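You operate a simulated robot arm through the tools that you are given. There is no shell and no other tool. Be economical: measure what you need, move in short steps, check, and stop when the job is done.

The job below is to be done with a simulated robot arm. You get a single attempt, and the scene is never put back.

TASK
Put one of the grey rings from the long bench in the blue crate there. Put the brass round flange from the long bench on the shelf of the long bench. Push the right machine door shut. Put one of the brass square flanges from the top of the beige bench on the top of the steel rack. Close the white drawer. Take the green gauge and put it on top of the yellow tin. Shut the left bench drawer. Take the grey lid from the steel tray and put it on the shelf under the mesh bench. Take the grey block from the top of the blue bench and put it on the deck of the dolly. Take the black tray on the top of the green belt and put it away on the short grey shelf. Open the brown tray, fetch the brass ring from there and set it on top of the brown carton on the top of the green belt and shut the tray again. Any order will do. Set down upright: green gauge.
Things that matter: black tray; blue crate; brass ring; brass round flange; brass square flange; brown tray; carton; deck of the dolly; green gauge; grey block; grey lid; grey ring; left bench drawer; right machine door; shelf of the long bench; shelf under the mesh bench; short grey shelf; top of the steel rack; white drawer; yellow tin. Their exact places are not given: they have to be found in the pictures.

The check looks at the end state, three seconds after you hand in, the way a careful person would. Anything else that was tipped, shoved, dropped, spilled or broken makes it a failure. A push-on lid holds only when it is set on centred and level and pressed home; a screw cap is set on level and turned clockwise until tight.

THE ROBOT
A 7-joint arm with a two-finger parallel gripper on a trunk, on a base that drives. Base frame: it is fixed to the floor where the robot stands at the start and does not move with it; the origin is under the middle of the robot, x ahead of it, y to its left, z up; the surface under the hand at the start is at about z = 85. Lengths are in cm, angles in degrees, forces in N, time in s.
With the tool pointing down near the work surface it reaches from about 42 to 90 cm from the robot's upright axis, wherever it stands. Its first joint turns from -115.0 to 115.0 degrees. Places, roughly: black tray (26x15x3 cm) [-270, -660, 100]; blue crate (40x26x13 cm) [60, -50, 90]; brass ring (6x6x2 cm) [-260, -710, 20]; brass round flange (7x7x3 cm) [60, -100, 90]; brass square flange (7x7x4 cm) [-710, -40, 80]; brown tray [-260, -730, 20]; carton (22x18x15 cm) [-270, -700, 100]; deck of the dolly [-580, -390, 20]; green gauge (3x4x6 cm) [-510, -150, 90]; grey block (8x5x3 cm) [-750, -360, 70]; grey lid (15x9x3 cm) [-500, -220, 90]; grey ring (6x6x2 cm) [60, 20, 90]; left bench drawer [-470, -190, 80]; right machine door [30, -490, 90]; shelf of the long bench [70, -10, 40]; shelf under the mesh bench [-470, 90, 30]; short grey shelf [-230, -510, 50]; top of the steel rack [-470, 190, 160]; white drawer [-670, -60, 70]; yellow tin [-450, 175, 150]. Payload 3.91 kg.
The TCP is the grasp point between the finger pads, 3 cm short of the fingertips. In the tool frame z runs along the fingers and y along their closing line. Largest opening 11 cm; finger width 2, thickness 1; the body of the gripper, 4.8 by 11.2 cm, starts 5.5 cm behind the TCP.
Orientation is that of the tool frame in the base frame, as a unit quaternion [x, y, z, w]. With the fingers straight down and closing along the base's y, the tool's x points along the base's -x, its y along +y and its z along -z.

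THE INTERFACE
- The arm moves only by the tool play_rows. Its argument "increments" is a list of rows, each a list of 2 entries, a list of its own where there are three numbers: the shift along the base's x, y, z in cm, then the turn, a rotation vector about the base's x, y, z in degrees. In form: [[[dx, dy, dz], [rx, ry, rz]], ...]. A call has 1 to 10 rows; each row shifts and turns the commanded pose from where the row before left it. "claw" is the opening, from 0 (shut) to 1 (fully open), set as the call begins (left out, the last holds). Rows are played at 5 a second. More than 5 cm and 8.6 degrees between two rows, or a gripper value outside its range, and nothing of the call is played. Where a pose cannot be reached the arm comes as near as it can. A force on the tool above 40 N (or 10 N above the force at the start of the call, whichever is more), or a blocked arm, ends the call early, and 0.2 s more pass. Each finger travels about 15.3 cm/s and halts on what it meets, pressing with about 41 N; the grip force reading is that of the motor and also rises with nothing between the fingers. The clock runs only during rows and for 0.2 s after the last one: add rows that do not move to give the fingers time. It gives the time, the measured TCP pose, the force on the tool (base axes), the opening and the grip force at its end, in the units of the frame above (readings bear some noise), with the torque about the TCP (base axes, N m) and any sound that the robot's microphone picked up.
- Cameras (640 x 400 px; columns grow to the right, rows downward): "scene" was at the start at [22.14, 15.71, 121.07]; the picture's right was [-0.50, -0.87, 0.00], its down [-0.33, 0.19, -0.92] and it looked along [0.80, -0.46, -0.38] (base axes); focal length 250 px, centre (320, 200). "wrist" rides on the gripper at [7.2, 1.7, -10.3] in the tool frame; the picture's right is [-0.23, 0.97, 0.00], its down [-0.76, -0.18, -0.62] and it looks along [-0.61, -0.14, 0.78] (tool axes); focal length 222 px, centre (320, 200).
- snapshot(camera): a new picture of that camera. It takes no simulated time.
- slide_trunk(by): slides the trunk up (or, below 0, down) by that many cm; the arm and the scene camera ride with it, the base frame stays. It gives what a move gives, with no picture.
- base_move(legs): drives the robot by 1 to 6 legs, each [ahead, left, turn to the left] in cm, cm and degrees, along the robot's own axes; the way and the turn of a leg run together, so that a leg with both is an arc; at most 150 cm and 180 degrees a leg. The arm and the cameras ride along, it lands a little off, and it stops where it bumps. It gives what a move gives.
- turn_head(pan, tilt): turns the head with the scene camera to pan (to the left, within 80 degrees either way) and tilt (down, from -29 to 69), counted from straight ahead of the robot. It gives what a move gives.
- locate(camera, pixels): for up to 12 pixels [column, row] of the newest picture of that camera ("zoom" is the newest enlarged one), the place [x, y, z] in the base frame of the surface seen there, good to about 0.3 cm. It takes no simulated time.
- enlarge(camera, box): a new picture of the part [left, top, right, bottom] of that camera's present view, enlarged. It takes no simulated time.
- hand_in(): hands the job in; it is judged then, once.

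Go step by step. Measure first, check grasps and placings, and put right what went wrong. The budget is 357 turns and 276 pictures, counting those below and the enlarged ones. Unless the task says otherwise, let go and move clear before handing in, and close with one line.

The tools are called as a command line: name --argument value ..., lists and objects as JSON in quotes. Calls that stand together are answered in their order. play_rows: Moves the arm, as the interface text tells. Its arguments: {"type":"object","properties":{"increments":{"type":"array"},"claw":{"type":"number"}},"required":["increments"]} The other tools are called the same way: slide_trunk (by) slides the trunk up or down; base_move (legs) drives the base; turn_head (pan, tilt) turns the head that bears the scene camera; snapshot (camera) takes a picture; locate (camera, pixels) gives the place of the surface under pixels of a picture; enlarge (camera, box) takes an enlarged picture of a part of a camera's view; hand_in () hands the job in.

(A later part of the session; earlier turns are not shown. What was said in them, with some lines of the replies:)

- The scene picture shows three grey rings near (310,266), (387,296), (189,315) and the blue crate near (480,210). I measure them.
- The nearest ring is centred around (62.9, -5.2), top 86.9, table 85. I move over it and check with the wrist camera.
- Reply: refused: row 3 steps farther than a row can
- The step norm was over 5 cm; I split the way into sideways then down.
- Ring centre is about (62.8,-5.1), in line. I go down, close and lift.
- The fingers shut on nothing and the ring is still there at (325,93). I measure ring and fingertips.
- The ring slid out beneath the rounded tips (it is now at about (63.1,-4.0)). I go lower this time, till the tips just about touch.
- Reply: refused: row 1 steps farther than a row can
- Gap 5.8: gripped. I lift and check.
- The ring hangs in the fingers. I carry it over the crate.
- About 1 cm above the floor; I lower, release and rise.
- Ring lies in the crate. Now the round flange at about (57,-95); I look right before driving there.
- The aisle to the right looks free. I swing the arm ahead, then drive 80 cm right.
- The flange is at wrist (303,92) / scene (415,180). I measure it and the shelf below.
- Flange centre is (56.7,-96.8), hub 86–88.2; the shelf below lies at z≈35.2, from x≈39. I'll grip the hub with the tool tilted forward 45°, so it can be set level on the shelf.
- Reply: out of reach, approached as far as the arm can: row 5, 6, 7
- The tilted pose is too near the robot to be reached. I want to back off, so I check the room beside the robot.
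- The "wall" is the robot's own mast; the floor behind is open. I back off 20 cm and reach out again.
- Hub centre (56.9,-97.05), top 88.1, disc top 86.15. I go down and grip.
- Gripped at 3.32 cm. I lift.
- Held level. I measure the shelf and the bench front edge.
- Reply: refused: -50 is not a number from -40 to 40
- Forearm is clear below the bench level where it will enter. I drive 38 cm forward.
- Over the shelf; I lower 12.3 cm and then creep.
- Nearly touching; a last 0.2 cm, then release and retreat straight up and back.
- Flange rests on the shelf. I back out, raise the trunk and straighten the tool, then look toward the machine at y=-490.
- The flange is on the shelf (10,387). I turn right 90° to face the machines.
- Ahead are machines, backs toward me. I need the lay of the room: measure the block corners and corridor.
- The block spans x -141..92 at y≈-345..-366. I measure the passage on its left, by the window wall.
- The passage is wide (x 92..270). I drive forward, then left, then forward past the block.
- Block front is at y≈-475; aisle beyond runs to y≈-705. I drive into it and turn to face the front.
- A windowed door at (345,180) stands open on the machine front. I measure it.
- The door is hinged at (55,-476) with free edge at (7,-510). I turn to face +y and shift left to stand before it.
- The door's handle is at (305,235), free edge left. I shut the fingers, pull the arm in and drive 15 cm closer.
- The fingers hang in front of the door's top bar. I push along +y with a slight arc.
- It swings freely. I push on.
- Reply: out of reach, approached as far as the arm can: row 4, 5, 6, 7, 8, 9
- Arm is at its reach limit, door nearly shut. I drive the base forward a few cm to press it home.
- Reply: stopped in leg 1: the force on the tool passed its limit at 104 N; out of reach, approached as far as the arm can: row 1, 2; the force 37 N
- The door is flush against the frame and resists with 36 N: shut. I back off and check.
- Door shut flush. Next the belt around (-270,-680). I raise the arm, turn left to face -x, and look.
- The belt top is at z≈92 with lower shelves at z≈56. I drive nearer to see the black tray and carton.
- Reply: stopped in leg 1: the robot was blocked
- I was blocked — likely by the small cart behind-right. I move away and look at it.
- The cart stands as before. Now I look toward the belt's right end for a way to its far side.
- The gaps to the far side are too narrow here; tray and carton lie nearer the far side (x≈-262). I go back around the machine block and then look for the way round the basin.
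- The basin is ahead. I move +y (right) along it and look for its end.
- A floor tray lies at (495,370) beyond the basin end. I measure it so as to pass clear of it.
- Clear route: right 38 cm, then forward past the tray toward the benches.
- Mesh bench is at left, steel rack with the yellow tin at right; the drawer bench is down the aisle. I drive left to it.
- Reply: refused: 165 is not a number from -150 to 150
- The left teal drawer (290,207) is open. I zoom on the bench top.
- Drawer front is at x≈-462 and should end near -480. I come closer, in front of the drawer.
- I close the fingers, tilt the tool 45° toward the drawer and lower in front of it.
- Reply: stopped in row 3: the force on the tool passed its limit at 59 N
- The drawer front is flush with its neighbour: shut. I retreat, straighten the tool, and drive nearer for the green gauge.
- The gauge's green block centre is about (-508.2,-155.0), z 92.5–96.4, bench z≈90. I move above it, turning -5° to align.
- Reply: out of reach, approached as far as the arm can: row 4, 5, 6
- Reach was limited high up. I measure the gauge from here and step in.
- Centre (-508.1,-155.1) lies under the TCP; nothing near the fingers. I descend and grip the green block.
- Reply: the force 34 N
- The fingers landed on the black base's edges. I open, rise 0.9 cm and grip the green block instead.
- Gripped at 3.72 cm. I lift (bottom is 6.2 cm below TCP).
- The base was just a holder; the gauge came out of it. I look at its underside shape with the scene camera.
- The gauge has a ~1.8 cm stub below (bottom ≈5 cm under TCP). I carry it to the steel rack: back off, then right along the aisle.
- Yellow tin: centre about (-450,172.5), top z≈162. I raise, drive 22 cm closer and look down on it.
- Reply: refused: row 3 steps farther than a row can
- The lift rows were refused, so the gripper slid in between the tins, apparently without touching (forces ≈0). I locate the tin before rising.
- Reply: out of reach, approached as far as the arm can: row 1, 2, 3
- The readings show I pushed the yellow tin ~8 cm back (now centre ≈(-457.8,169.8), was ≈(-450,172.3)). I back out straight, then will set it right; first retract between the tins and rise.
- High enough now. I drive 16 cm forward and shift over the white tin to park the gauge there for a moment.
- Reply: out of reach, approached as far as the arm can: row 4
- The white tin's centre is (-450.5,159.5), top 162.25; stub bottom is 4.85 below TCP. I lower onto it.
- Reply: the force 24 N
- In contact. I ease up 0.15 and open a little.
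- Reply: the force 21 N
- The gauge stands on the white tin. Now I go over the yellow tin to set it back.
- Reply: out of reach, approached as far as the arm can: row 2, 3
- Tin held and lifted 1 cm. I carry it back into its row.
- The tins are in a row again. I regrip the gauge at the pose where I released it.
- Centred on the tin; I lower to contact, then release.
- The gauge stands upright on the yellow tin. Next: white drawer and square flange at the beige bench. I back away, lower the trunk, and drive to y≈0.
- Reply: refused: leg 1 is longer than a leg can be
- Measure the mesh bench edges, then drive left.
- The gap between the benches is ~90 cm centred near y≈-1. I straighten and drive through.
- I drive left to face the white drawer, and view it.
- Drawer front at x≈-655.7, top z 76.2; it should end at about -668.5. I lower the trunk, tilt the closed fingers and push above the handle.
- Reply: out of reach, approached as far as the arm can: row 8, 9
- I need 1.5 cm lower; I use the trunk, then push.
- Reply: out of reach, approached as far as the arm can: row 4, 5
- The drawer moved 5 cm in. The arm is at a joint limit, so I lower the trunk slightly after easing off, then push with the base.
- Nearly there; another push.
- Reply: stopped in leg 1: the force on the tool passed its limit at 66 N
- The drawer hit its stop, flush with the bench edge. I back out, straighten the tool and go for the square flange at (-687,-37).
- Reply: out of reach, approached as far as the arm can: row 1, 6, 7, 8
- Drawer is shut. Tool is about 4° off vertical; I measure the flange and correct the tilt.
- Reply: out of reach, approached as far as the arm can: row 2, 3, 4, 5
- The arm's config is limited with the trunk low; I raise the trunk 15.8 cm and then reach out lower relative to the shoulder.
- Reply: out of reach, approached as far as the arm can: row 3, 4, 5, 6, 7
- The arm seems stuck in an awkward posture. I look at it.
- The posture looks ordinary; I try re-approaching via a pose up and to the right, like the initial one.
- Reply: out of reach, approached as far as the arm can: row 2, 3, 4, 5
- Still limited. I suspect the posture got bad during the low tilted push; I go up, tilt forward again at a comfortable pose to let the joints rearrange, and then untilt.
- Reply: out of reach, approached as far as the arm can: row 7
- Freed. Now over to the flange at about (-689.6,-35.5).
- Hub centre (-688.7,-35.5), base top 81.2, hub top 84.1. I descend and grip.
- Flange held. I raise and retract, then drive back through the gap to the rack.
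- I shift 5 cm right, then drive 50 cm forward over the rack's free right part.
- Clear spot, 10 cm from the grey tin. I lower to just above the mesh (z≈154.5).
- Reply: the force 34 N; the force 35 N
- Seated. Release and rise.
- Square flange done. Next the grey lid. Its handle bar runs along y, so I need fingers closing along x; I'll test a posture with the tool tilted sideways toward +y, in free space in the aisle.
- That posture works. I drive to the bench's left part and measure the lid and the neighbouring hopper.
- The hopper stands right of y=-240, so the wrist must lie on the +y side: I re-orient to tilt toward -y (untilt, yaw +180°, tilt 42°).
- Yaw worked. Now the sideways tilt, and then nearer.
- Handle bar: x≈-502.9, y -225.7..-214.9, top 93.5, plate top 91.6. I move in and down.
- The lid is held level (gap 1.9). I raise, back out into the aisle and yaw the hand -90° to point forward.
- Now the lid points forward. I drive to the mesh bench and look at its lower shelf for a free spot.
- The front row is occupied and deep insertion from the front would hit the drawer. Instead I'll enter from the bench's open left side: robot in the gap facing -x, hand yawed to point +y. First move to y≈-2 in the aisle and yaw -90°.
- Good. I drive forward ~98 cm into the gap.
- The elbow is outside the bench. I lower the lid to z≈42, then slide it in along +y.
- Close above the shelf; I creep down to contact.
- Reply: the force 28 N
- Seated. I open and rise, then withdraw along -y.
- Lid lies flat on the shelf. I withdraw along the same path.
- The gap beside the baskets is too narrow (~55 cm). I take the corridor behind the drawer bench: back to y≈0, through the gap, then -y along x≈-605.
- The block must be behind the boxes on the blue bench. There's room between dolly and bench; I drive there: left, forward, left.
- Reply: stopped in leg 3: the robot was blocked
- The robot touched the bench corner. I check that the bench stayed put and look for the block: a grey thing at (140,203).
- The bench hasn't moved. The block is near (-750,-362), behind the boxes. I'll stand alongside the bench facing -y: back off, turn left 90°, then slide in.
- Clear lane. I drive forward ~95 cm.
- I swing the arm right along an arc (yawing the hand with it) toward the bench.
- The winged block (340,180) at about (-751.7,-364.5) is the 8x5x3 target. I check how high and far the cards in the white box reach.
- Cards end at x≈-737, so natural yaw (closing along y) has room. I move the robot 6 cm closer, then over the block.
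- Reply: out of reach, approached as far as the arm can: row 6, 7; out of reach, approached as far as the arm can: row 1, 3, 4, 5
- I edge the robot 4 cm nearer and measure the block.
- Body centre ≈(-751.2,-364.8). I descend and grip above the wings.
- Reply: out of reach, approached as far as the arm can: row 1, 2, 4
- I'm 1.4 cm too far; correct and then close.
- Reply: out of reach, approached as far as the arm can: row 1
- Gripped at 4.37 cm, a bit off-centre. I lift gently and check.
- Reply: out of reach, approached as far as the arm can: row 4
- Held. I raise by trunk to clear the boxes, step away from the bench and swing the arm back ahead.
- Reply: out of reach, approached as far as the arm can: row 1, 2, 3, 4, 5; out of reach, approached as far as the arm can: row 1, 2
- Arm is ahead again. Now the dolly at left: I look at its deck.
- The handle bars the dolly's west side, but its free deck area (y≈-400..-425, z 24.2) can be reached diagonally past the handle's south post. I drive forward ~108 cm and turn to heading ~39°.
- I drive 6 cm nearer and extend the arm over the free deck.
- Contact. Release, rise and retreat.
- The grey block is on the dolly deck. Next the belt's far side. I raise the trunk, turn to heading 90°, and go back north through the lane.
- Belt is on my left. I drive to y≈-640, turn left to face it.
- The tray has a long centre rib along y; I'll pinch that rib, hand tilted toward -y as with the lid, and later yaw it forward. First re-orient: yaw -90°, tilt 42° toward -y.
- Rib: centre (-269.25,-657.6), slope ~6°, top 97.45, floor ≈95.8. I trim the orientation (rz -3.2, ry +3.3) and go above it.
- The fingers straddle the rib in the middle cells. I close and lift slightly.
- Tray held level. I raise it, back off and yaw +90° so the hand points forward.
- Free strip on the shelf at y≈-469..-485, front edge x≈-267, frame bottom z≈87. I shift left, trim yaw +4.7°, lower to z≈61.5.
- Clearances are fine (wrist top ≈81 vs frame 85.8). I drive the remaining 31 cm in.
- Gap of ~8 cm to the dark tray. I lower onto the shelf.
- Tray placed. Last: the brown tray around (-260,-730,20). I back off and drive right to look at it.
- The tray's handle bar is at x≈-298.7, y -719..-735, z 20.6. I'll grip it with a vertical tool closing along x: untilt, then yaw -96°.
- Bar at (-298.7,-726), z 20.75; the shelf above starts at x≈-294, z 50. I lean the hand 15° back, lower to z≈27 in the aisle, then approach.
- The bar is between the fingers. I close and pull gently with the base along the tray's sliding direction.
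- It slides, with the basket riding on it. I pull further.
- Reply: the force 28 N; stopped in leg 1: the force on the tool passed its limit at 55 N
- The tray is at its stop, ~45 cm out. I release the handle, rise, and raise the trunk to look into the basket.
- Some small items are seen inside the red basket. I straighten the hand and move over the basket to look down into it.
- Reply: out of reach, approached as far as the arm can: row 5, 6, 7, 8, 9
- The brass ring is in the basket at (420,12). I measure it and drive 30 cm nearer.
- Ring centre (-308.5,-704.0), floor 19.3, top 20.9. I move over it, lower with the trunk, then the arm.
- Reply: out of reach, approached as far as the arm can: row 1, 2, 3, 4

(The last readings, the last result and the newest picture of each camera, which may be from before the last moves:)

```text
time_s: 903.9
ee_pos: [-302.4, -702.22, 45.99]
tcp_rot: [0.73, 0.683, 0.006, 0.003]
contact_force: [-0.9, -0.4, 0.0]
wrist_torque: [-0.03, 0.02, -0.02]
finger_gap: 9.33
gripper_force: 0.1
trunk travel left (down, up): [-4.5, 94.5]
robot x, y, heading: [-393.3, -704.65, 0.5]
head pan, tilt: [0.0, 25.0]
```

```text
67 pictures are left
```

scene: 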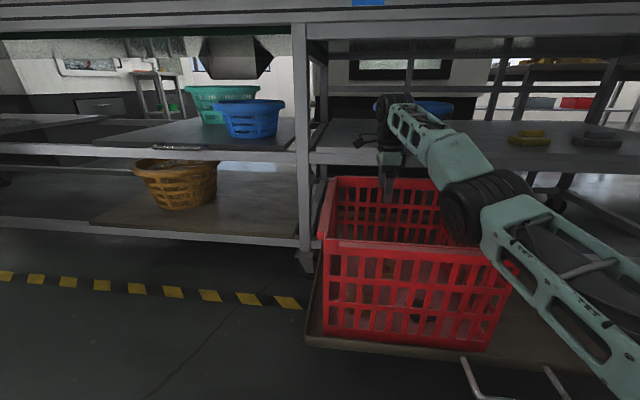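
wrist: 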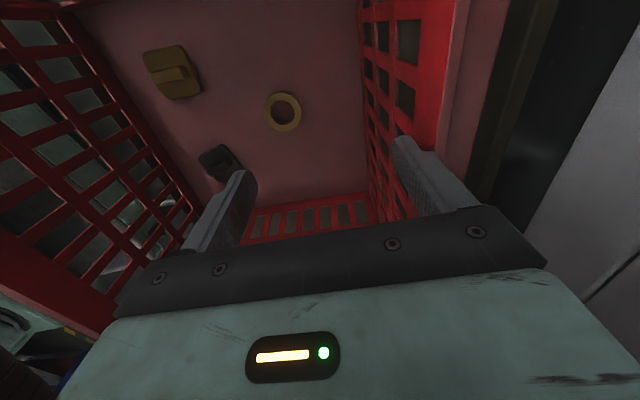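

The arm is too stretched here. I raise the trunk, retract, and stand closer to the tray beside the handle.

slide_trunk --by 25

play_rows --increments '[[[-4, 0, 0], [0, 0, 0]], [[-4, 0, 0], [0, 0, 0]], [[-4, 0, 0], [0, 0, 0]], [[-4, 0, 0], [0, 0, 0]], [[-2, 0, 0], [0, 0, 0]], [[0, 0, 0], [0, 0, 0]]]'

base_move --legs '[[0, 28, -0.4], [11, 0, 0]]'

snapshot --camera "scene"

```text
time_s: 906.5
ee_pos: [-302.48, -702.18, 71.03]
tcp_rot: [0.731, 0.683, 0.007, 0.005]
contact_force: [0.2, 0.2, 0.5]
wrist_torque: [0.0, 0.0, 0.0]
finger_gap: 9.36
gripper_force: 0.1
trunk travel left (down, up): [-29.5, 69.5]
robot x, y, heading: [-392.73, -704.64, 0.5]
head pan, tilt: [0.0, 25.0]
```

```text
time_s: 907.9
ee_pos: [-304.18, -699.41, 74.75]
tcp_rot: [0.731, 0.682, 0.008, 0.004]
contact_force: [-0.2, 0.3, -0.6]
wrist_torque: [0.0, 0.02, -0.02]
finger_gap: 9.34
gripper_force: 0.0
out of reach, approached as far as the arm can: row 1, 2, 3, 4, 5
trunk travel left (down, up): [-29.5, 69.5]
robot x, y, heading: [-392.92, -704.78, 0.2]
head pan, tilt: [0.0, 25.0]
```

```text
time_s: 910.6
ee_pos: [-293.38, -672.4, 74.81]
tcp_rot: [0.735, 0.679, 0.006, 0.004]
contact_force: [-0.3, 0.2, 0.7]
wrist_torque: [0.0, 0.02, 0.01]
finger_gap: 9.32
gripper_force: 0.1
trunk travel left (down, up): [-29.5, 69.5]
robot x, y, heading: [-382.05, -676.58, -0.2]
head pan, tilt: [0.0, 25.0]
```

```text
66 pictures are left
```

scene: 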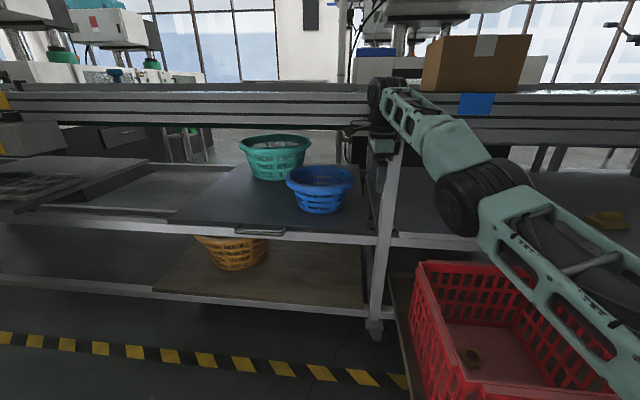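

The arm is stuck stretched. I back the base off first, then lift the arm to re-posture.

base_move --legs '[[-45, 0, 0]]'

play_rows --increments '[[[-1, 0, 4], [0, 0, 0]], [[-2, 0, 4], [0, 0, 0]], [[-2, 0, 4], [0, 0, 0]], [[-2, 0, 4], [0, 0, 0]], [[-3, 0, 3], [0, 0, 0]], [[-3, 0, 3], [0, 0, 0]], [[-3, 0, 3], [0, 0, 0]], [[-3, 0, 0], [0, 0, 0]], [[-3, 0, 0], [0, 0, 0]], [[0, 0, 0], [0, 0, 0]]]'

turn_head --pan -15 --tilt 5

snapshot --camera "scene"

```text
time_s: 913.3
ee_pos: [-337.7, -672.15, 74.76]
tcp_rot: [0.734, 0.679, 0.006, 0.004]
contact_force: [-0.4, 0.0, 0.1]
wrist_torque: [0.0, 0.01, -0.01]
finger_gap: 9.36
gripper_force: 0.1
trunk travel left (down, up): [-29.5, 69.5]
robot x, y, heading: [-426.16, -676.68, -0.2]
head pan, tilt: [0.0, 25.0]
```

```text
time_s: 915.5
ee_pos: [-359.07, -671.33, 96.98]
tcp_rot: [0.734, 0.679, 0.006, 0.004]
contact_force: [0.3, 0.3, 0.2]
wrist_torque: [0.04, 0.01, 0.01]
finger_gap: 9.36
gripper_force: 0.1
out of reach, approached as far as the arm can: row 4
trunk travel left (down, up): [-29.5, 69.5]
robot x, y, heading: [-426.17, -676.37, -0.1]
head pan, tilt: [0.0, 25.0]
```

```text
time_s: 916.4
ee_pos: [-359.03, -671.29, 96.98]
tcp_rot: [0.735, 0.679, 0.006, 0.004]
contact_force: [0.1, 1.2, 0.7]
wrist_torque: [-0.01, 0.01, 0.0]
finger_gap: 9.33
gripper_force: 0.0
trunk travel left (down, up): [-29.5, 69.5]
robot x, y, heading: [-426.4, -676.59, -0.3]
head pan, tilt: [-15.0, 5.0]
```

```text
65 pictures are left
```

scene: 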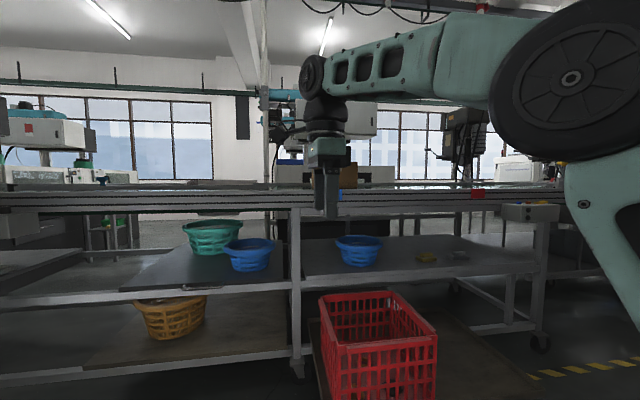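

Freed; elbow is high again. I drive in beside the handle, then shift over the ring and lower with the arm.

base_move --legs '[[44, 0, 0]]'

play_rows --increments '[[[0, -4, -2], [0, 0, 0]], [[0, -4, -2], [0, 0, 0]], [[0, -4, -2], [0, 0, 0]], [[0, -4, -2], [0, 0, 0]], [[0, -4, -2], [0, 0, 0]], [[0, -4, -2], [0, 0, 0]], [[1, -4, -2], [0, 0, 0]], [[2, -3.5, -2], [0, 0, 0]], [[0, 0, -4], [0, 0, 0]], [[0, 0, -4], [0, 0, 0]]]'

turn_head --pan -25 --tilt 25

snapshot --camera "scene"

```text
time_s: 919.0
ee_pos: [-314.6, -671.54, 96.95]
tcp_rot: [0.734, 0.679, 0.006, 0.004]
contact_force: [-0.4, 0.2, -0.2]
wrist_torque: [-0.02, -0.02, 0.01]
finger_gap: 9.37
gripper_force: 0.0
trunk travel left (down, up): [-29.5, 69.5]
robot x, y, heading: [-381.76, -676.24, -0.1]
head pan, tilt: [-15.0, 5.0]
```

```text
time_s: 921.2
ee_pos: [-311.48, -703.0, 72.8]
tcp_rot: [0.734, 0.679, 0.006, 0.004]
contact_force: [0.1, 0.3, 1.1]
wrist_torque: [0.03, -0.02, -0.01]
finger_gap: 9.34
gripper_force: 0.0
trunk travel left (down, up): [-29.5, 69.5]
robot x, y, heading: [-382.06, -677.03, -0.2]
head pan, tilt: [-15.0, 5.0]
```

```text
time_s: 922.1
ee_pos: [-311.47, -703.0, 72.9]
tcp_rot: [0.734, 0.679, 0.007, 0.004]
contact_force: [0.0, -0.4, 0.7]
wrist_torque: [0.01, 0.02, 0.01]
finger_gap: 9.36
gripper_force: 0.3
trunk travel left (down, up): [-29.5, 69.5]
robot x, y, heading: [-382.03, -676.83, -0.1]
head pan, tilt: [-25.0, 25.0]
```

```text
64 pictures are left
```

scene: 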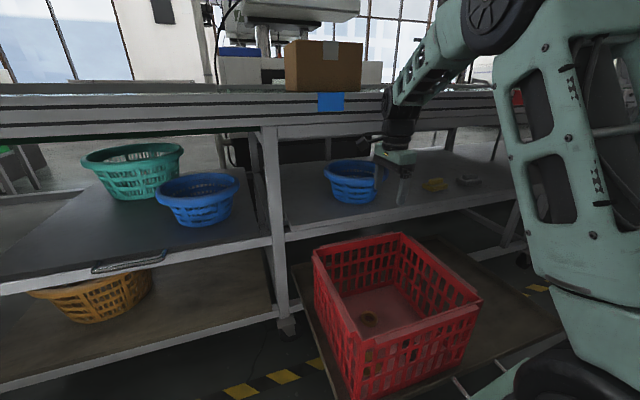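

Good posture. I lower into the basket step by step.

play_rows --increments '[[[0.5, -0.5, -4], [0, 0, 0]], [[0.5, -0.5, -4], [0, 0, 0]], [[0.5, 0, -4], [0, 0, 0]], [[0.5, 0, -4], [0, 0, 0]], [[0.5, 0, -4], [0, 0, 0]], [[0.5, 0, -4], [0, 0, 0]], [[0, 0, -4], [0, 0, 0]], [[0, 0, 0], [0, 0, 0]]]'

snapshot --camera "scene"

snapshot --camera "wrist"

```text
time_s: 923.9
ee_pos: [-308.49, -703.87, 44.79]
tcp_rot: [0.734, 0.679, 0.006, 0.004]
contact_force: [0.7, 0.3, 0.6]
wrist_torque: [0.02, 0.01, 0.0]
finger_gap: 9.35
gripper_force: 0.1
trunk travel left (down, up): [-29.5, 69.5]
robot x, y, heading: [-381.89, -676.71, -0.2]
head pan, tilt: [-25.0, 25.0]
```

```text
63 pictures are left
```

scene: 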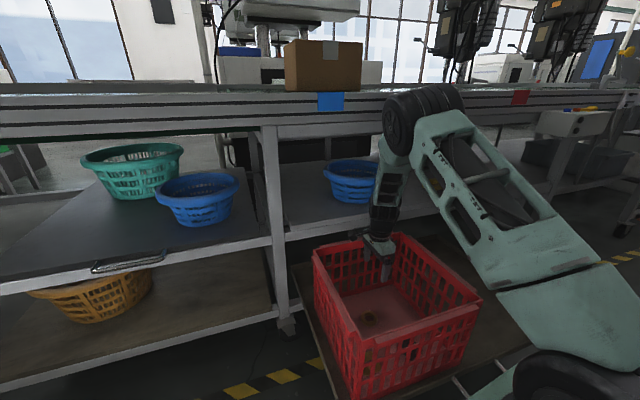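

```text
62 pictures are left
```

wrist: 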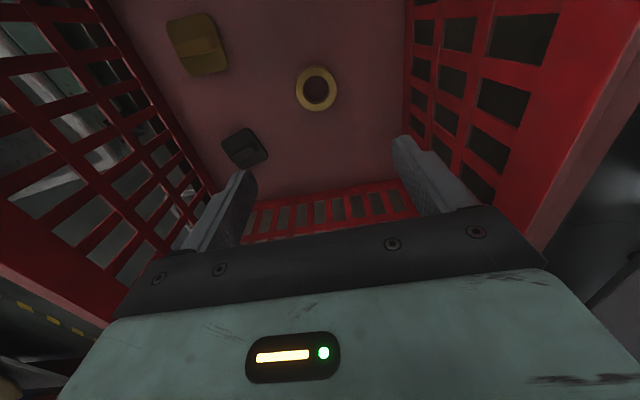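

locate --camera "scene" --pixels '[[400, 125], [440, 95], [395, 190], [375, 240], [450, 210]]'

locate --camera "wrist" --pixels '[[297, 90], [336, 90], [316, 68], [316, 112], [400, 60], [240, 145]]'

```text
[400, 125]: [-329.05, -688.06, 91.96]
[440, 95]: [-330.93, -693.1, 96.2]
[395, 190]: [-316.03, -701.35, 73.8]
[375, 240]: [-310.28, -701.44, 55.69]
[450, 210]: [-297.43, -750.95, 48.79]
```

```text
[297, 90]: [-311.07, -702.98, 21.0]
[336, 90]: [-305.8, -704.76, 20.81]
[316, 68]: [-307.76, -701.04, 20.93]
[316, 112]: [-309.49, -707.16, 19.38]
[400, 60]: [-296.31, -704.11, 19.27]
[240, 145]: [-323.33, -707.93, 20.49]
```

Ring centre (-308.5,-703.9) is right under the TCP. I descend to the basket floor.

play_rows --increments '[[[0, 0, -4], [0, 0, 0]], [[0, 0, -4], [0, 0, 0]], [[0, 0, -4], [0, 0, 0]], [[0, 0, -4], [0, 0, 0]], [[0, 0, -3.5], [0, 0, 0]], [[0, 0, -1.8], [0, 0, 0]], [[0, 0, -0.8], [0, 0, 0]], [[0, 0, 0], [0, 0, 0]]]'

snapshot --camera "wrist"

snapshot --camera "scene"

```text
time_s: 925.7
ee_pos: [-308.5, -704.02, 22.76]
tcp_rot: [0.734, 0.679, 0.006, 0.004]
contact_force: [0.7, 0.4, 0.4]
wrist_torque: [-0.01, 0.0, 0.02]
finger_gap: 9.33
gripper_force: 0.1
trunk travel left (down, up): [-29.5, 69.5]
robot x, y, heading: [-381.95, -676.62, -0.2]
head pan, tilt: [-25.0, 25.0]
```

```text
61 pictures are left
```

wrist: 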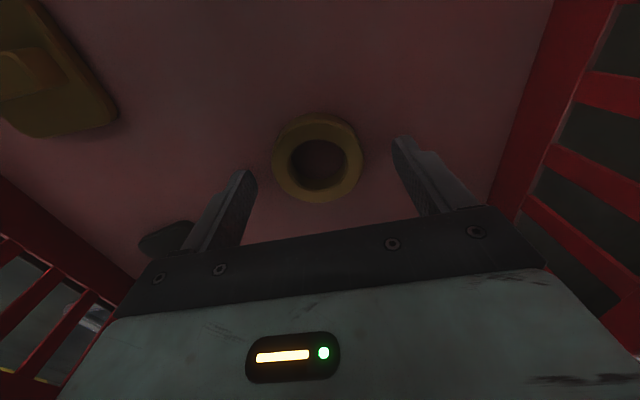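

```text
60 pictures are left
```

scene: 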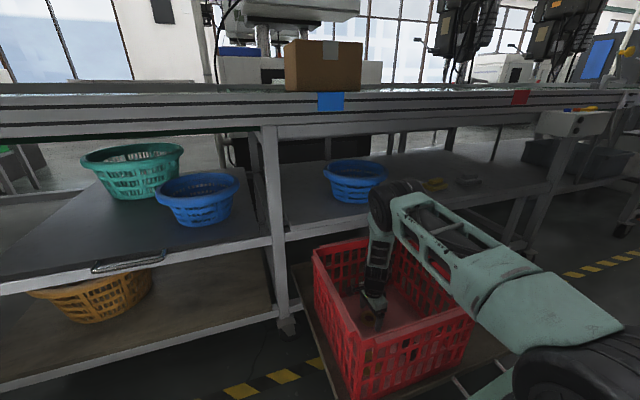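

play_rows --increments '[[[0, 0, -0.4], [0, 0, 0]], [[0, 0, 0], [0, 0, 0]]]'

play_rows --increments '[[[0, 0, 0], [0, 0, 0]], [[0, 0, 0], [0, 0, 0]], [[0, 0, 0], [0, 0, 0]]]' --claw 0

```text
time_s: 926.3
ee_pos: [-308.66, -704.13, 22.36]
tcp_rot: [0.735, 0.678, 0.006, 0.003]
contact_force: [0.2, -0.5, 0.5]
wrist_torque: [-0.01, 0.04, -0.03]
finger_gap: 9.34
gripper_force: 0.1
trunk travel left (down, up): [-29.5, 69.5]
robot x, y, heading: [-381.84, -676.97, -0.3]
head pan, tilt: [-25.0, 25.0]
```

```text
time_s: 927.1
ee_pos: [-308.69, -704.0, 22.35]
tcp_rot: [0.734, 0.679, 0.005, 0.003]
contact_force: [-0.7, -0.7, -0.4]
wrist_torque: [-0.01, 0.04, -0.02]
finger_gap: 5.89
gripper_force: 40.7
trunk travel left (down, up): [-29.5, 69.5]
robot x, y, heading: [-381.75, -676.76, -0.0]
head pan, tilt: [-25.0, 25.0]
```

Gripped at 5.89 cm. I lift straight out.

play_rows --increments '[[[0, 0, 1.5], [0, 0, 0]], [[0, 0, 3], [0, 0, 0]], [[0, 0, 4], [0, 0, 0]], [[0, 0, 4], [0, 0, 0]], [[0, 0, 4], [0, 0, 0]], [[0, 0, 4], [0, 0, 0]], [[0, 0, 4], [0, 0, 0]], [[0, 0, 4], [0, 0, 0]], [[0, 0, 4], [0, 0, 0]], [[0, 0, 4], [0, 0, 0]]]'

snapshot --camera "wrist"

```text
time_s: 929.3
ee_pos: [-308.68, -703.95, 59.01]
tcp_rot: [0.735, 0.678, 0.005, 0.003]
contact_force: [0.0, 0.8, -2.9]
wrist_torque: [0.0, 0.01, 0.03]
finger_gap: 5.9
gripper_force: 40.5
trunk travel left (down, up): [-29.5, 69.5]
robot x, y, heading: [-381.82, -676.97, -0.1]
head pan, tilt: [-25.0, 25.0]
```

```text
59 pictures are left
```

wrist: 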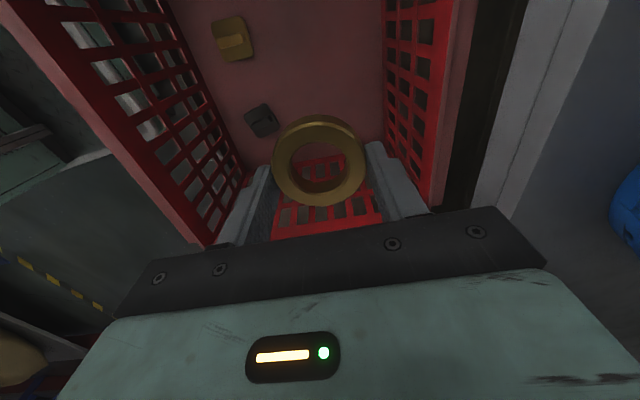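

Ring held. The carton is too far from here with the tray open; I'll stand left of the tray at y≈-646. Back off, raise, then drive there.

base_move --legs '[[-35, 0, 0]]'

slide_trunk --by 38

play_rows --increments '[[[-3, 2, 3], [0, 0, 0]], [[-3, 2, 3], [0, 0, 0]], [[-3, 2, 3], [0, 0, 0]], [[-2, 2, 4], [0, 0, 0]], [[-2, 2, 4], [0, 0, 0]], [[0, 0, 4], [0, 0, 0]], [[0, 0, 4], [0, 0, 0]], [[0, 0, 0], [0, 0, 0]]]'

base_move --legs '[[0, 31, 0], [55, 0, 0]]'

turn_head --pan -35 --tilt 25

snapshot --camera "scene"

```text
time_s: 931.6
ee_pos: [-344.46, -704.0, 59.06]
tcp_rot: [0.736, 0.677, 0.006, 0.004]
contact_force: [0.1, 0.3, -1.1]
wrist_torque: [-0.01, 0.02, 0.01]
finger_gap: 5.85
gripper_force: 41.4
trunk travel left (down, up): [-29.5, 69.5]
robot x, y, heading: [-417.49, -676.33, -0.4]
head pan, tilt: [-25.0, 25.0]
```

```text
time_s: 935.2
ee_pos: [-344.42, -704.09, 97.03]
tcp_rot: [0.736, 0.677, 0.006, 0.004]
contact_force: [1.0, -0.5, -2.1]
wrist_torque: [-0.02, -0.01, 0.0]
finger_gap: 5.89
gripper_force: 41.0
trunk travel left (down, up): [-67.5, 31.5]
robot x, y, heading: [-417.54, -676.14, -0.6]
head pan, tilt: [-25.0, 25.0]
```

```text
time_s: 937.0
ee_pos: [-357.45, -694.07, 121.94]
tcp_rot: [0.736, 0.677, 0.006, 0.004]
contact_force: [-0.1, -0.4, -2.0]
wrist_torque: [-0.01, -0.01, -0.01]
finger_gap: 5.87
gripper_force: 41.1
trunk travel left (down, up): [-67.5, 31.5]
robot x, y, heading: [-417.1, -676.3, -0.4]
head pan, tilt: [-25.0, 25.0]
```

```text
time_s: 941.9
ee_pos: [-302.39, -663.11, 122.08]
tcp_rot: [0.735, 0.678, 0.006, 0.004]
contact_force: [-0.7, -0.2, -2.2]
wrist_torque: [0.0, -0.01, -0.04]
finger_gap: 5.85
gripper_force: 41.0
trunk travel left (down, up): [-67.5, 31.5]
robot x, y, heading: [-362.56, -645.74, -0.3]
head pan, tilt: [-25.0, 25.0]
```

```text
time_s: 942.6
ee_pos: [-302.43, -663.11, 121.96]
tcp_rot: [0.735, 0.678, 0.006, 0.004]
contact_force: [0.3, 0.4, -2.5]
wrist_torque: [-0.02, 0.02, 0.01]
finger_gap: 5.88
gripper_force: 40.4
trunk travel left (down, up): [-67.5, 31.5]
robot x, y, heading: [-362.53, -645.72, -0.3]
head pan, tilt: [-35.0, 25.0]
```

```text
58 pictures are left
```

scene: 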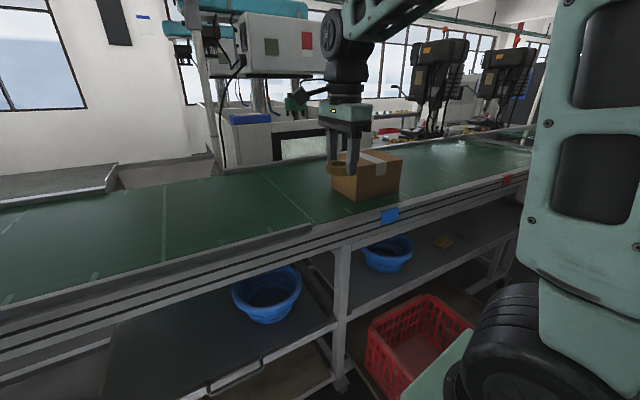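

enlarge --camera "scene" --box '[300, 90, 440, 220]'

locate --camera "zoom" --pixels '[[270, 380], [270, 420], [300, 390], [430, 300], [455, 310], [400, 330], [330, 350], [360, 300], [240, 400], [300, 300], [200, 370]]'

```text
3.08 times, centred on (370, 155) of scene
```

zoom: 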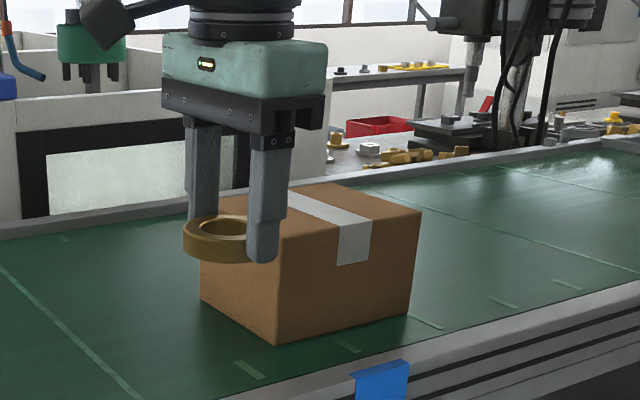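

```text
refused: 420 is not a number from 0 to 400
```

locate --camera "zoom" --pixels '[[418, 210], [330, 187], [350, 200], [380, 220], [310, 215], [300, 250], [280, 300], [277, 340], [205, 300], [340, 230], [290, 195]]'

```text
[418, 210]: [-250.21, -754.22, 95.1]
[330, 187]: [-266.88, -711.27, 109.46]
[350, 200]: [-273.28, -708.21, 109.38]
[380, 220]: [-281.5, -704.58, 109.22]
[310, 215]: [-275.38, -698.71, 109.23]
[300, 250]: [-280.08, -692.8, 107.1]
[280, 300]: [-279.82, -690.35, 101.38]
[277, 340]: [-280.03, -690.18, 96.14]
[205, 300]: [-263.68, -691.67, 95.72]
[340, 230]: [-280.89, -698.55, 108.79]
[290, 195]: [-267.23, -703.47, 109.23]
```

Carton top z≈109.3, centre ≈(-272.5,-700.5). I drive 28 cm forward and move over it.

base_move --legs '[[28, 0, 0.3]]'

play_rows --increments '[[[0, -4, -1], [0, 0, 0]], [[0, -4, -1], [0, 0, 0]], [[0, -4, -1], [0, 0, 0]], [[0, -4, -1], [0, 0, 0]], [[0, -4, 0], [0, 0, 0]], [[0, -4, 0], [0, 0, 0]], [[0, -4, 0], [0, 0, 0]], [[0, -4, 0], [0, 0, 0]], [[0.5, -4, 0], [0, 0, 0]], [[0, 0, 0], [0, 0, 0]]]'

snapshot --camera "scene"

snapshot --camera "wrist"

```text
time_s: 944.6
ee_pos: [-274.13, -662.69, 121.99]
tcp_rot: [0.733, 0.68, 0.006, 0.004]
contact_force: [-0.3, -0.6, -3.7]
wrist_torque: [-0.03, -0.01, -0.03]
finger_gap: 5.86
gripper_force: 40.5
trunk travel left (down, up): [-67.5, 31.5]
robot x, y, heading: [-334.35, -645.79, -0.1]
head pan, tilt: [-35.0, 25.0]
```

```text
time_s: 946.8
ee_pos: [-273.55, -698.61, 117.83]
tcp_rot: [0.732, 0.681, 0.007, 0.003]
contact_force: [-0.2, 0.0, -1.9]
wrist_torque: [-0.02, -0.05, 0.01]
finger_gap: 5.86
gripper_force: 41.1
trunk travel left (down, up): [-67.5, 31.5]
robot x, y, heading: [-334.39, -645.51, 0.0]
head pan, tilt: [-35.0, 25.0]
```

```text
56 pictures are left
```

scene: 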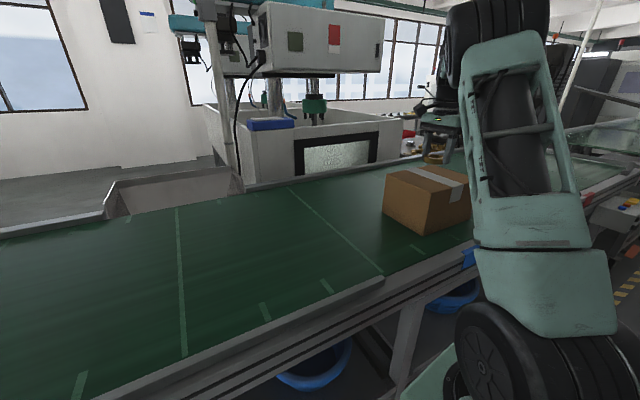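

```text
55 pictures are left
```

wrist: 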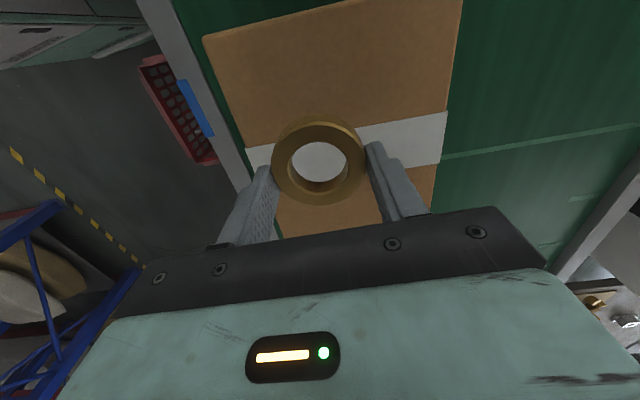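

Ring is over the carton's middle. I lower it.

play_rows --increments '[[[0.6, -0.8, -2], [0, 0, 0]], [[0, 0, -2], [0, 0, 0]], [[0, 0, -0.8], [0, 0, 0]], [[0, 0, 0], [0, 0, 0]]]'

play_rows --increments '[[[0, 0, -0.3], [0, 0, 0]], [[0, 0, -0.2], [0, 0, 0]], [[0, 0, 0], [0, 0, 0]]]'

play_rows --increments '[[[0, 0, -0.2], [0, 0, 0]], [[0, 0, 0], [0, 0, 0]]]'

```text
time_s: 947.8
ee_pos: [-273.0, -699.58, 113.03]
tcp_rot: [0.733, 0.681, 0.006, 0.003]
contact_force: [-0.4, 0.5, -2.0]
wrist_torque: [-0.05, 0.06, -0.02]
finger_gap: 5.85
gripper_force: 41.1
trunk travel left (down, up): [-67.5, 31.5]
robot x, y, heading: [-334.22, -645.67, -0.1]
head pan, tilt: [-35.0, 25.0]
```

```text
time_s: 948.6
ee_pos: [-273.0, -699.53, 112.67]
tcp_rot: [0.733, 0.68, 0.006, 0.004]
contact_force: [0.4, -0.9, -2.7]
wrist_torque: [0.0, 0.01, 0.03]
finger_gap: 5.83
gripper_force: 40.6
trunk travel left (down, up): [-67.5, 31.5]
robot x, y, heading: [-334.66, -646.2, 0.1]
head pan, tilt: [-35.0, 25.0]
```

```text
time_s: 949.2
ee_pos: [-273.12, -699.63, 112.53]
tcp_rot: [0.733, 0.68, 0.006, 0.004]
contact_force: [-0.6, -0.8, -2.3]
wrist_torque: [-0.01, 0.01, -0.01]
finger_gap: 5.87
gripper_force: 41.6
trunk travel left (down, up): [-67.5, 31.5]
robot x, y, heading: [-334.28, -645.35, -0.0]
head pan, tilt: [-35.0, 25.0]
```

play_rows --increments '[[[0, 0, -0.2], [0, 0, 0]], [[0, 0, 0], [0, 0, 0]]]'

play_rows --increments '[[[0, 0, 0], [0, 0, 0]], [[0, 0, 0], [0, 0, 0]], [[0, 0, 2], [0, 0, 0]], [[0, 0, 3], [0, 0, 0]], [[0, 0, 3], [0, 0, 0]], [[0, 0, 0], [0, 0, 0]]]' --claw 0.75

snapshot --camera "wrist"

```text
time_s: 949.8
ee_pos: [-273.06, -699.47, 112.29]
tcp_rot: [0.733, 0.681, 0.006, 0.004]
contact_force: [-0.1, 0.4, -2.0]
wrist_torque: [-0.01, -0.01, 0.03]
finger_gap: 5.86
gripper_force: 40.7
trunk travel left (down, up): [-67.5, 31.5]
robot x, y, heading: [-334.67, -646.12, 0.0]
head pan, tilt: [-35.0, 25.0]
```

```text
time_s: 951.2
ee_pos: [-273.06, -699.54, 120.53]
tcp_rot: [0.733, 0.681, 0.005, 0.003]
contact_force: [0.4, 0.9, -0.5]
wrist_torque: [-0.01, 0.02, -0.01]
finger_gap: 8.26
gripper_force: 0.0
trunk travel left (down, up): [-67.5, 31.5]
robot x, y, heading: [-334.65, -645.58, 0.3]
head pan, tilt: [-35.0, 25.0]
```

```text
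54 pictures are left
```

wrist: 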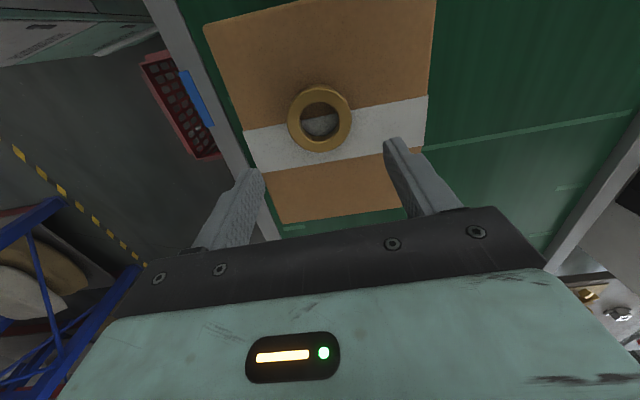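

The ring lies on the carton. Now shut the tray: retract, back off, lower, and line up with the handle.

play_rows --increments '[[[0, 4, 1], [0, 0, 0]], [[0, 4, 0], [0, 0, 0]], [[0, 4, 0], [0, 0, 0]], [[0, 4, 0], [0, 0, 0]], [[0, 4, 0], [0, 0, 0]], [[0, 4, 0], [0, 0, 0]], [[0, 4, 0], [0, 0, 0]], [[0, 4, 0], [0, 0, 0]], [[0, 4, 0], [0, 0, 0]], [[0, 4, 0], [0, 0, 0]]]'

base_move --legs '[[-95, 0, 0]]'

base_move --legs '[[0, -63, 0]]'

slide_trunk --by -40

slide_trunk --by -27

```text
time_s: 953.4
ee_pos: [-273.07, -659.61, 121.15]
tcp_rot: [0.733, 0.68, 0.006, 0.004]
contact_force: [0.2, 0.3, -0.4]
wrist_torque: [0.03, -0.02, 0.02]
finger_gap: 8.25
gripper_force: 0.1
trunk travel left (down, up): [-67.5, 31.5]
robot x, y, heading: [-334.23, -645.58, 0.2]
head pan, tilt: [-35.0, 25.0]
```

```text
time_s: 958.3
ee_pos: [-366.68, -659.72, 121.23]
tcp_rot: [0.733, 0.681, 0.007, 0.004]
contact_force: [0.6, 0.3, 0.0]
wrist_torque: [-0.05, -0.04, -0.01]
finger_gap: 8.27
gripper_force: 0.1
trunk travel left (down, up): [-67.5, 31.5]
robot x, y, heading: [-427.99, -645.67, 0.1]
head pan, tilt: [-35.0, 25.0]
```

```text
time_s: 961.8
ee_pos: [-366.68, -722.05, 121.06]
tcp_rot: [0.733, 0.68, 0.007, 0.004]
contact_force: [0.0, 0.0, -0.1]
wrist_torque: [0.01, -0.02, -0.01]
finger_gap: 8.25
gripper_force: 0.1
trunk travel left (down, up): [-67.5, 31.5]
robot x, y, heading: [-427.68, -708.24, -0.0]
head pan, tilt: [-35.0, 25.0]
```

```text
time_s: 965.6
ee_pos: [-366.67, -722.11, 81.12]
tcp_rot: [0.733, 0.68, 0.006, 0.005]
contact_force: [0.4, -0.2, 0.4]
wrist_torque: [0.03, 0.04, -0.02]
finger_gap: 8.25
gripper_force: 0.0
trunk travel left (down, up): [-27.5, 71.5]
robot x, y, heading: [-428.02, -707.99, 0.1]
head pan, tilt: [-35.0, 25.0]
```

```text
time_s: 968.4
ee_pos: [-366.61, -721.96, 54.17]
tcp_rot: [0.733, 0.68, 0.006, 0.004]
contact_force: [0.7, 0.5, 0.2]
wrist_torque: [0.0, 0.0, 0.0]
finger_gap: 8.26
gripper_force: 0.1
trunk travel left (down, up): [-0.5, 98.5]
robot x, y, heading: [-427.99, -707.83, 0.1]
head pan, tilt: [-35.0, 25.0]
```

play_rows --increments '[[[0, 0, -4], [0, -7.5, 0]], [[0, 0, -4], [0, -7.5, 0]], [[0, 0, -4], [0, 0, 0]], [[0, 0, -4], [0, 0, 0]], [[0, 0, -4], [0, 0, 0]], [[0, 0, -4], [0, 0, 0]], [[0, 0, -4], [0, 0, 0]], [[0, 0, -4], [0, 0, 0]], [[0, 0, 0], [0, 0, 0]]]' --claw 0

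turn_head --pan -5 --tilt 30

snapshot --camera "scene"

```text
time_s: 970.4
ee_pos: [-366.67, -721.96, 22.16]
tcp_rot: [0.726, 0.674, 0.101, 0.093]
contact_force: [-0.3, 0.2, 0.2]
wrist_torque: [-0.01, 0.0, -0.01]
finger_gap: 0.03
gripper_force: 37.4
trunk travel left (down, up): [-0.5, 98.5]
robot x, y, heading: [-428.25, -708.07, -0.2]
head pan, tilt: [-35.0, 25.0]
```

```text
time_s: 971.3
ee_pos: [-366.74, -722.05, 22.28]
tcp_rot: [0.726, 0.674, 0.102, 0.092]
contact_force: [0.1, 0.1, -0.3]
wrist_torque: [0.0, -0.01, 0.01]
finger_gap: 0.0
gripper_force: 37.6
trunk travel left (down, up): [-0.5, 98.5]
robot x, y, heading: [-427.62, -707.68, -0.1]
head pan, tilt: [-5.0, 30.0]
```

```text
53 pictures are left
```

scene: 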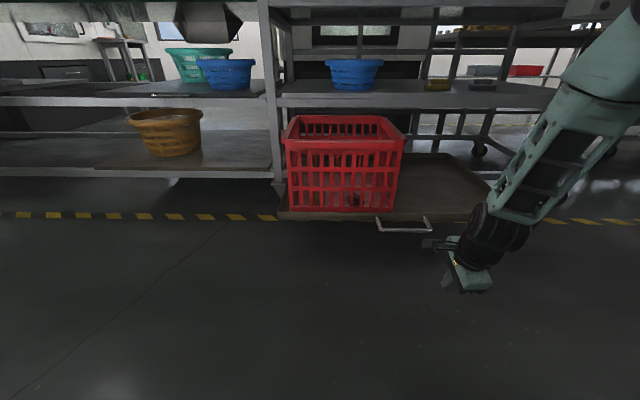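

locate --camera "scene" --pixels '[[380, 231], [405, 231], [428, 231], [300, 215], [300, 210]]'

```text
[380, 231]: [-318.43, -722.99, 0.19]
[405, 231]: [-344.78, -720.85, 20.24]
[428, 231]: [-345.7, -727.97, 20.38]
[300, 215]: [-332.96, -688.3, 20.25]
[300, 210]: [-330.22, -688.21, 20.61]
```

base_move --legs '[[20, 0, 0], [20, -2.1, 0]]'

snapshot --camera "scene"

```text
time_s: 974.1
ee_pos: [-327.02, -724.23, 22.33]
tcp_rot: [0.726, 0.674, 0.102, 0.093]
contact_force: [-0.9, 0.1, 0.6]
wrist_torque: [0.0, 0.0, 0.02]
finger_gap: 0.01
gripper_force: 37.8
trunk travel left (down, up): [-0.5, 98.5]
robot x, y, heading: [-388.29, -709.94, -0.1]
head pan, tilt: [-5.0, 30.0]
```

```text
52 pictures are left
```

scene: 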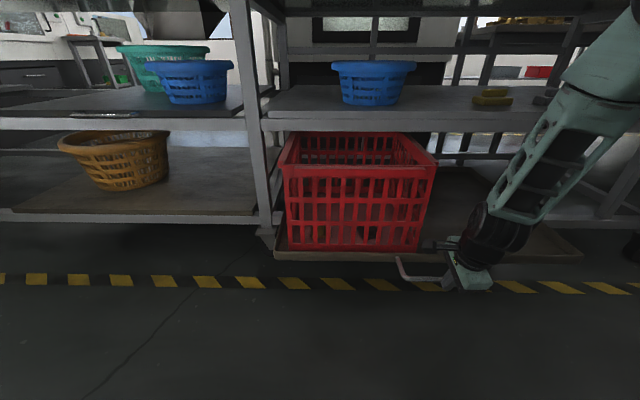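

locate --camera "scene" --pixels '[[405, 272], [420, 279], [435, 280], [300, 255], [290, 170], [450, 285]]'

snapshot --camera "wrist"

```text
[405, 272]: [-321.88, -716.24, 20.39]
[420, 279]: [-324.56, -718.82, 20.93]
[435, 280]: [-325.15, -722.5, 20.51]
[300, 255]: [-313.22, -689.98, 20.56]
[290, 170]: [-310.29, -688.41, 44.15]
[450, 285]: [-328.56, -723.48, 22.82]
```

```text
51 pictures are left
```

wrist: 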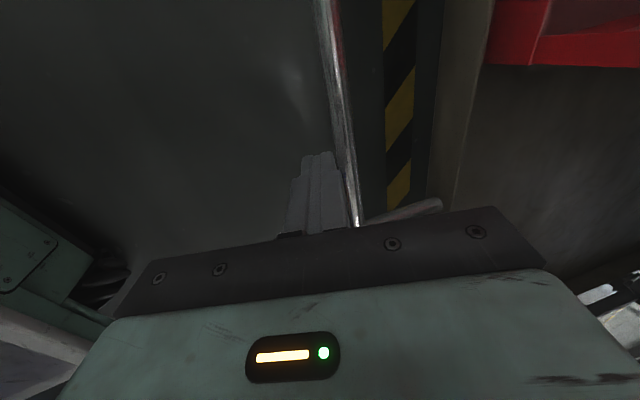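

It follows. I push on to its stop.

base_move --legs '[[22, -2.2, 0]]'

base_move --legs '[[7, -0.6, 0]]'

snapshot --camera "scene"

```text
time_s: 975.8
ee_pos: [-304.68, -726.64, 22.17]
tcp_rot: [0.727, 0.673, 0.101, 0.093]
contact_force: [-0.8, -0.1, -0.3]
wrist_torque: [0.0, -0.03, -0.02]
finger_gap: 0.0
gripper_force: 37.8
trunk travel left (down, up): [-0.5, 98.5]
robot x, y, heading: [-366.01, -712.88, -0.1]
head pan, tilt: [-5.0, 30.0]
```

```text
time_s: 976.8
ee_pos: [-300.54, -726.98, 22.08]
tcp_rot: [0.728, 0.673, 0.096, 0.086]
contact_force: [-0.4, 0.2, -0.3]
wrist_torque: [0.0, 0.02, -0.02]
finger_gap: 0.0
gripper_force: 38.0
trunk travel left (down, up): [-0.5, 98.5]
robot x, y, heading: [-361.27, -712.99, -0.3]
head pan, tilt: [-5.0, 30.0]
stopped in leg 1: the force on the tool passed its limit at 70 N (the readings are from after the stop); the commanded pose is now the measured one
```

```text
50 pictures are left
```

scene: 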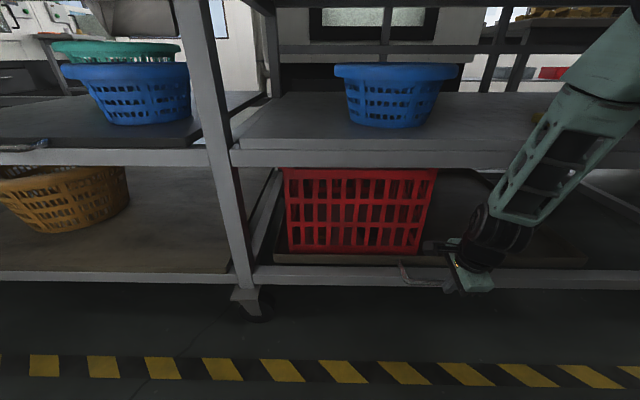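

The tray hit its closed stop. I back off and check tray and carton.

locate --camera "scene" --pixels '[[420, 281], [405, 275], [300, 262], [570, 265]]'

base_move --legs '[[-40, 0, 0]]'

play_rows --increments '[[[0, 0, 4], [0, 7.5, 0]], [[0, 0, 4], [0, 7.5, 0]], [[0, 0, 4], [0, 0, 0]], [[0, 0, 4], [0, 0, 0]], [[0, 0, 4], [0, 0, 0]]]'

slide_trunk --by 40

turn_head --pan 10 --tilt 25

snapshot --camera "scene"

```text
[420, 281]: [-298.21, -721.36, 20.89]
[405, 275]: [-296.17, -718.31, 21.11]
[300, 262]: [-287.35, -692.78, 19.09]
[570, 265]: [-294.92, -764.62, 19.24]
```

```text
time_s: 979.2
ee_pos: [-340.02, -727.04, 22.04]
tcp_rot: [0.73, 0.671, 0.097, 0.085]
contact_force: [0.0, -0.6, -0.5]
wrist_torque: [0.02, 0.05, -0.01]
finger_gap: 0.01
gripper_force: 37.8
trunk travel left (down, up): [-0.5, 98.5]
robot x, y, heading: [-400.83, -712.65, -0.4]
head pan, tilt: [-5.0, 30.0]
```

```text
time_s: 980.4
ee_pos: [-340.17, -727.12, 41.89]
tcp_rot: [0.737, 0.676, 0.001, -0.002]
contact_force: [-0.2, 0.6, -0.2]
wrist_torque: [0.02, -0.03, 0.02]
finger_gap: 0.0
gripper_force: 37.5
trunk travel left (down, up): [-0.5, 98.5]
robot x, y, heading: [-400.89, -712.98, -0.4]
head pan, tilt: [-5.0, 30.0]
```

```text
time_s: 984.3
ee_pos: [-340.17, -727.06, 81.84]
tcp_rot: [0.736, 0.677, 0.001, -0.003]
contact_force: [-0.7, 0.9, 0.5]
wrist_torque: [0.0, -0.02, -0.01]
finger_gap: 0.03
gripper_force: 37.6
trunk travel left (down, up): [-40.5, 58.5]
robot x, y, heading: [-400.83, -712.93, -0.1]
head pan, tilt: [-5.0, 30.0]
```

```text
time_s: 985.0
ee_pos: [-340.21, -727.14, 81.94]
tcp_rot: [0.736, 0.677, 0.001, -0.003]
contact_force: [0.1, 0.6, -0.3]
wrist_torque: [-0.01, 0.01, 0.03]
finger_gap: 0.03
gripper_force: 37.7
trunk travel left (down, up): [-40.5, 58.5]
robot x, y, heading: [-400.6, -713.22, -0.4]
head pan, tilt: [10.0, 25.0]
```

```text
49 pictures are left
```

scene: 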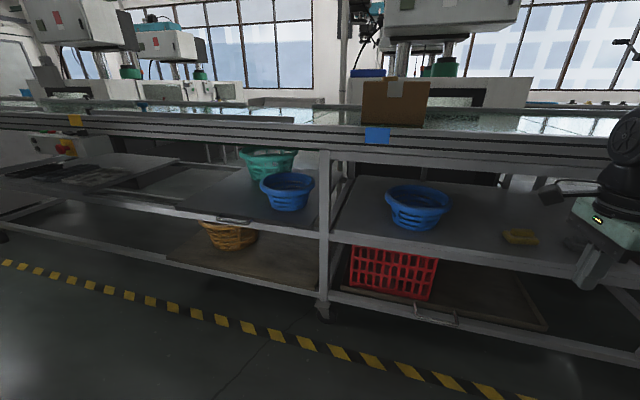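

The tray is back where it began. I raise once more to verify the ring on the carton.

slide_trunk --by 36

enlarge --camera "scene" --box '[260, 80, 540, 260]'

```text
time_s: 988.5
ee_pos: [-340.16, -727.01, 117.89]
tcp_rot: [0.736, 0.677, 0.001, -0.003]
contact_force: [0.0, -0.3, 0.3]
wrist_torque: [0.0, 0.02, 0.01]
finger_gap: 0.0
gripper_force: 37.7
trunk travel left (down, up): [-76.5, 22.5]
robot x, y, heading: [-400.75, -712.49, -0.3]
head pan, tilt: [10.0, 25.0]
```

```text
2.22 times, centred on (400, 170) of scene
```

zoom: 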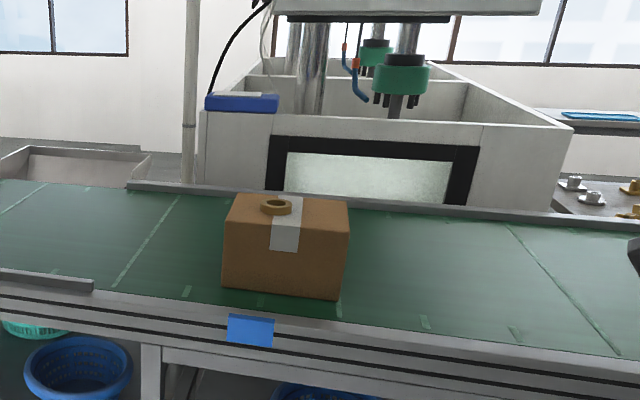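

The ring lies on the carton and every item has been placed or shut; the arm is clear. I hand the job in.

hand_in

```text
The job is handed in.
```

All eleven parts of the task are done and handed in. While carrying the green gauge I knocked the yellow tin about 8 cm along the rack, so I set it back to within about 1 cm of its original spot by measurement before standing the gauge on it. The robot also bumped a small parts cart and a corner of the blue bench, and neither appeared to move.
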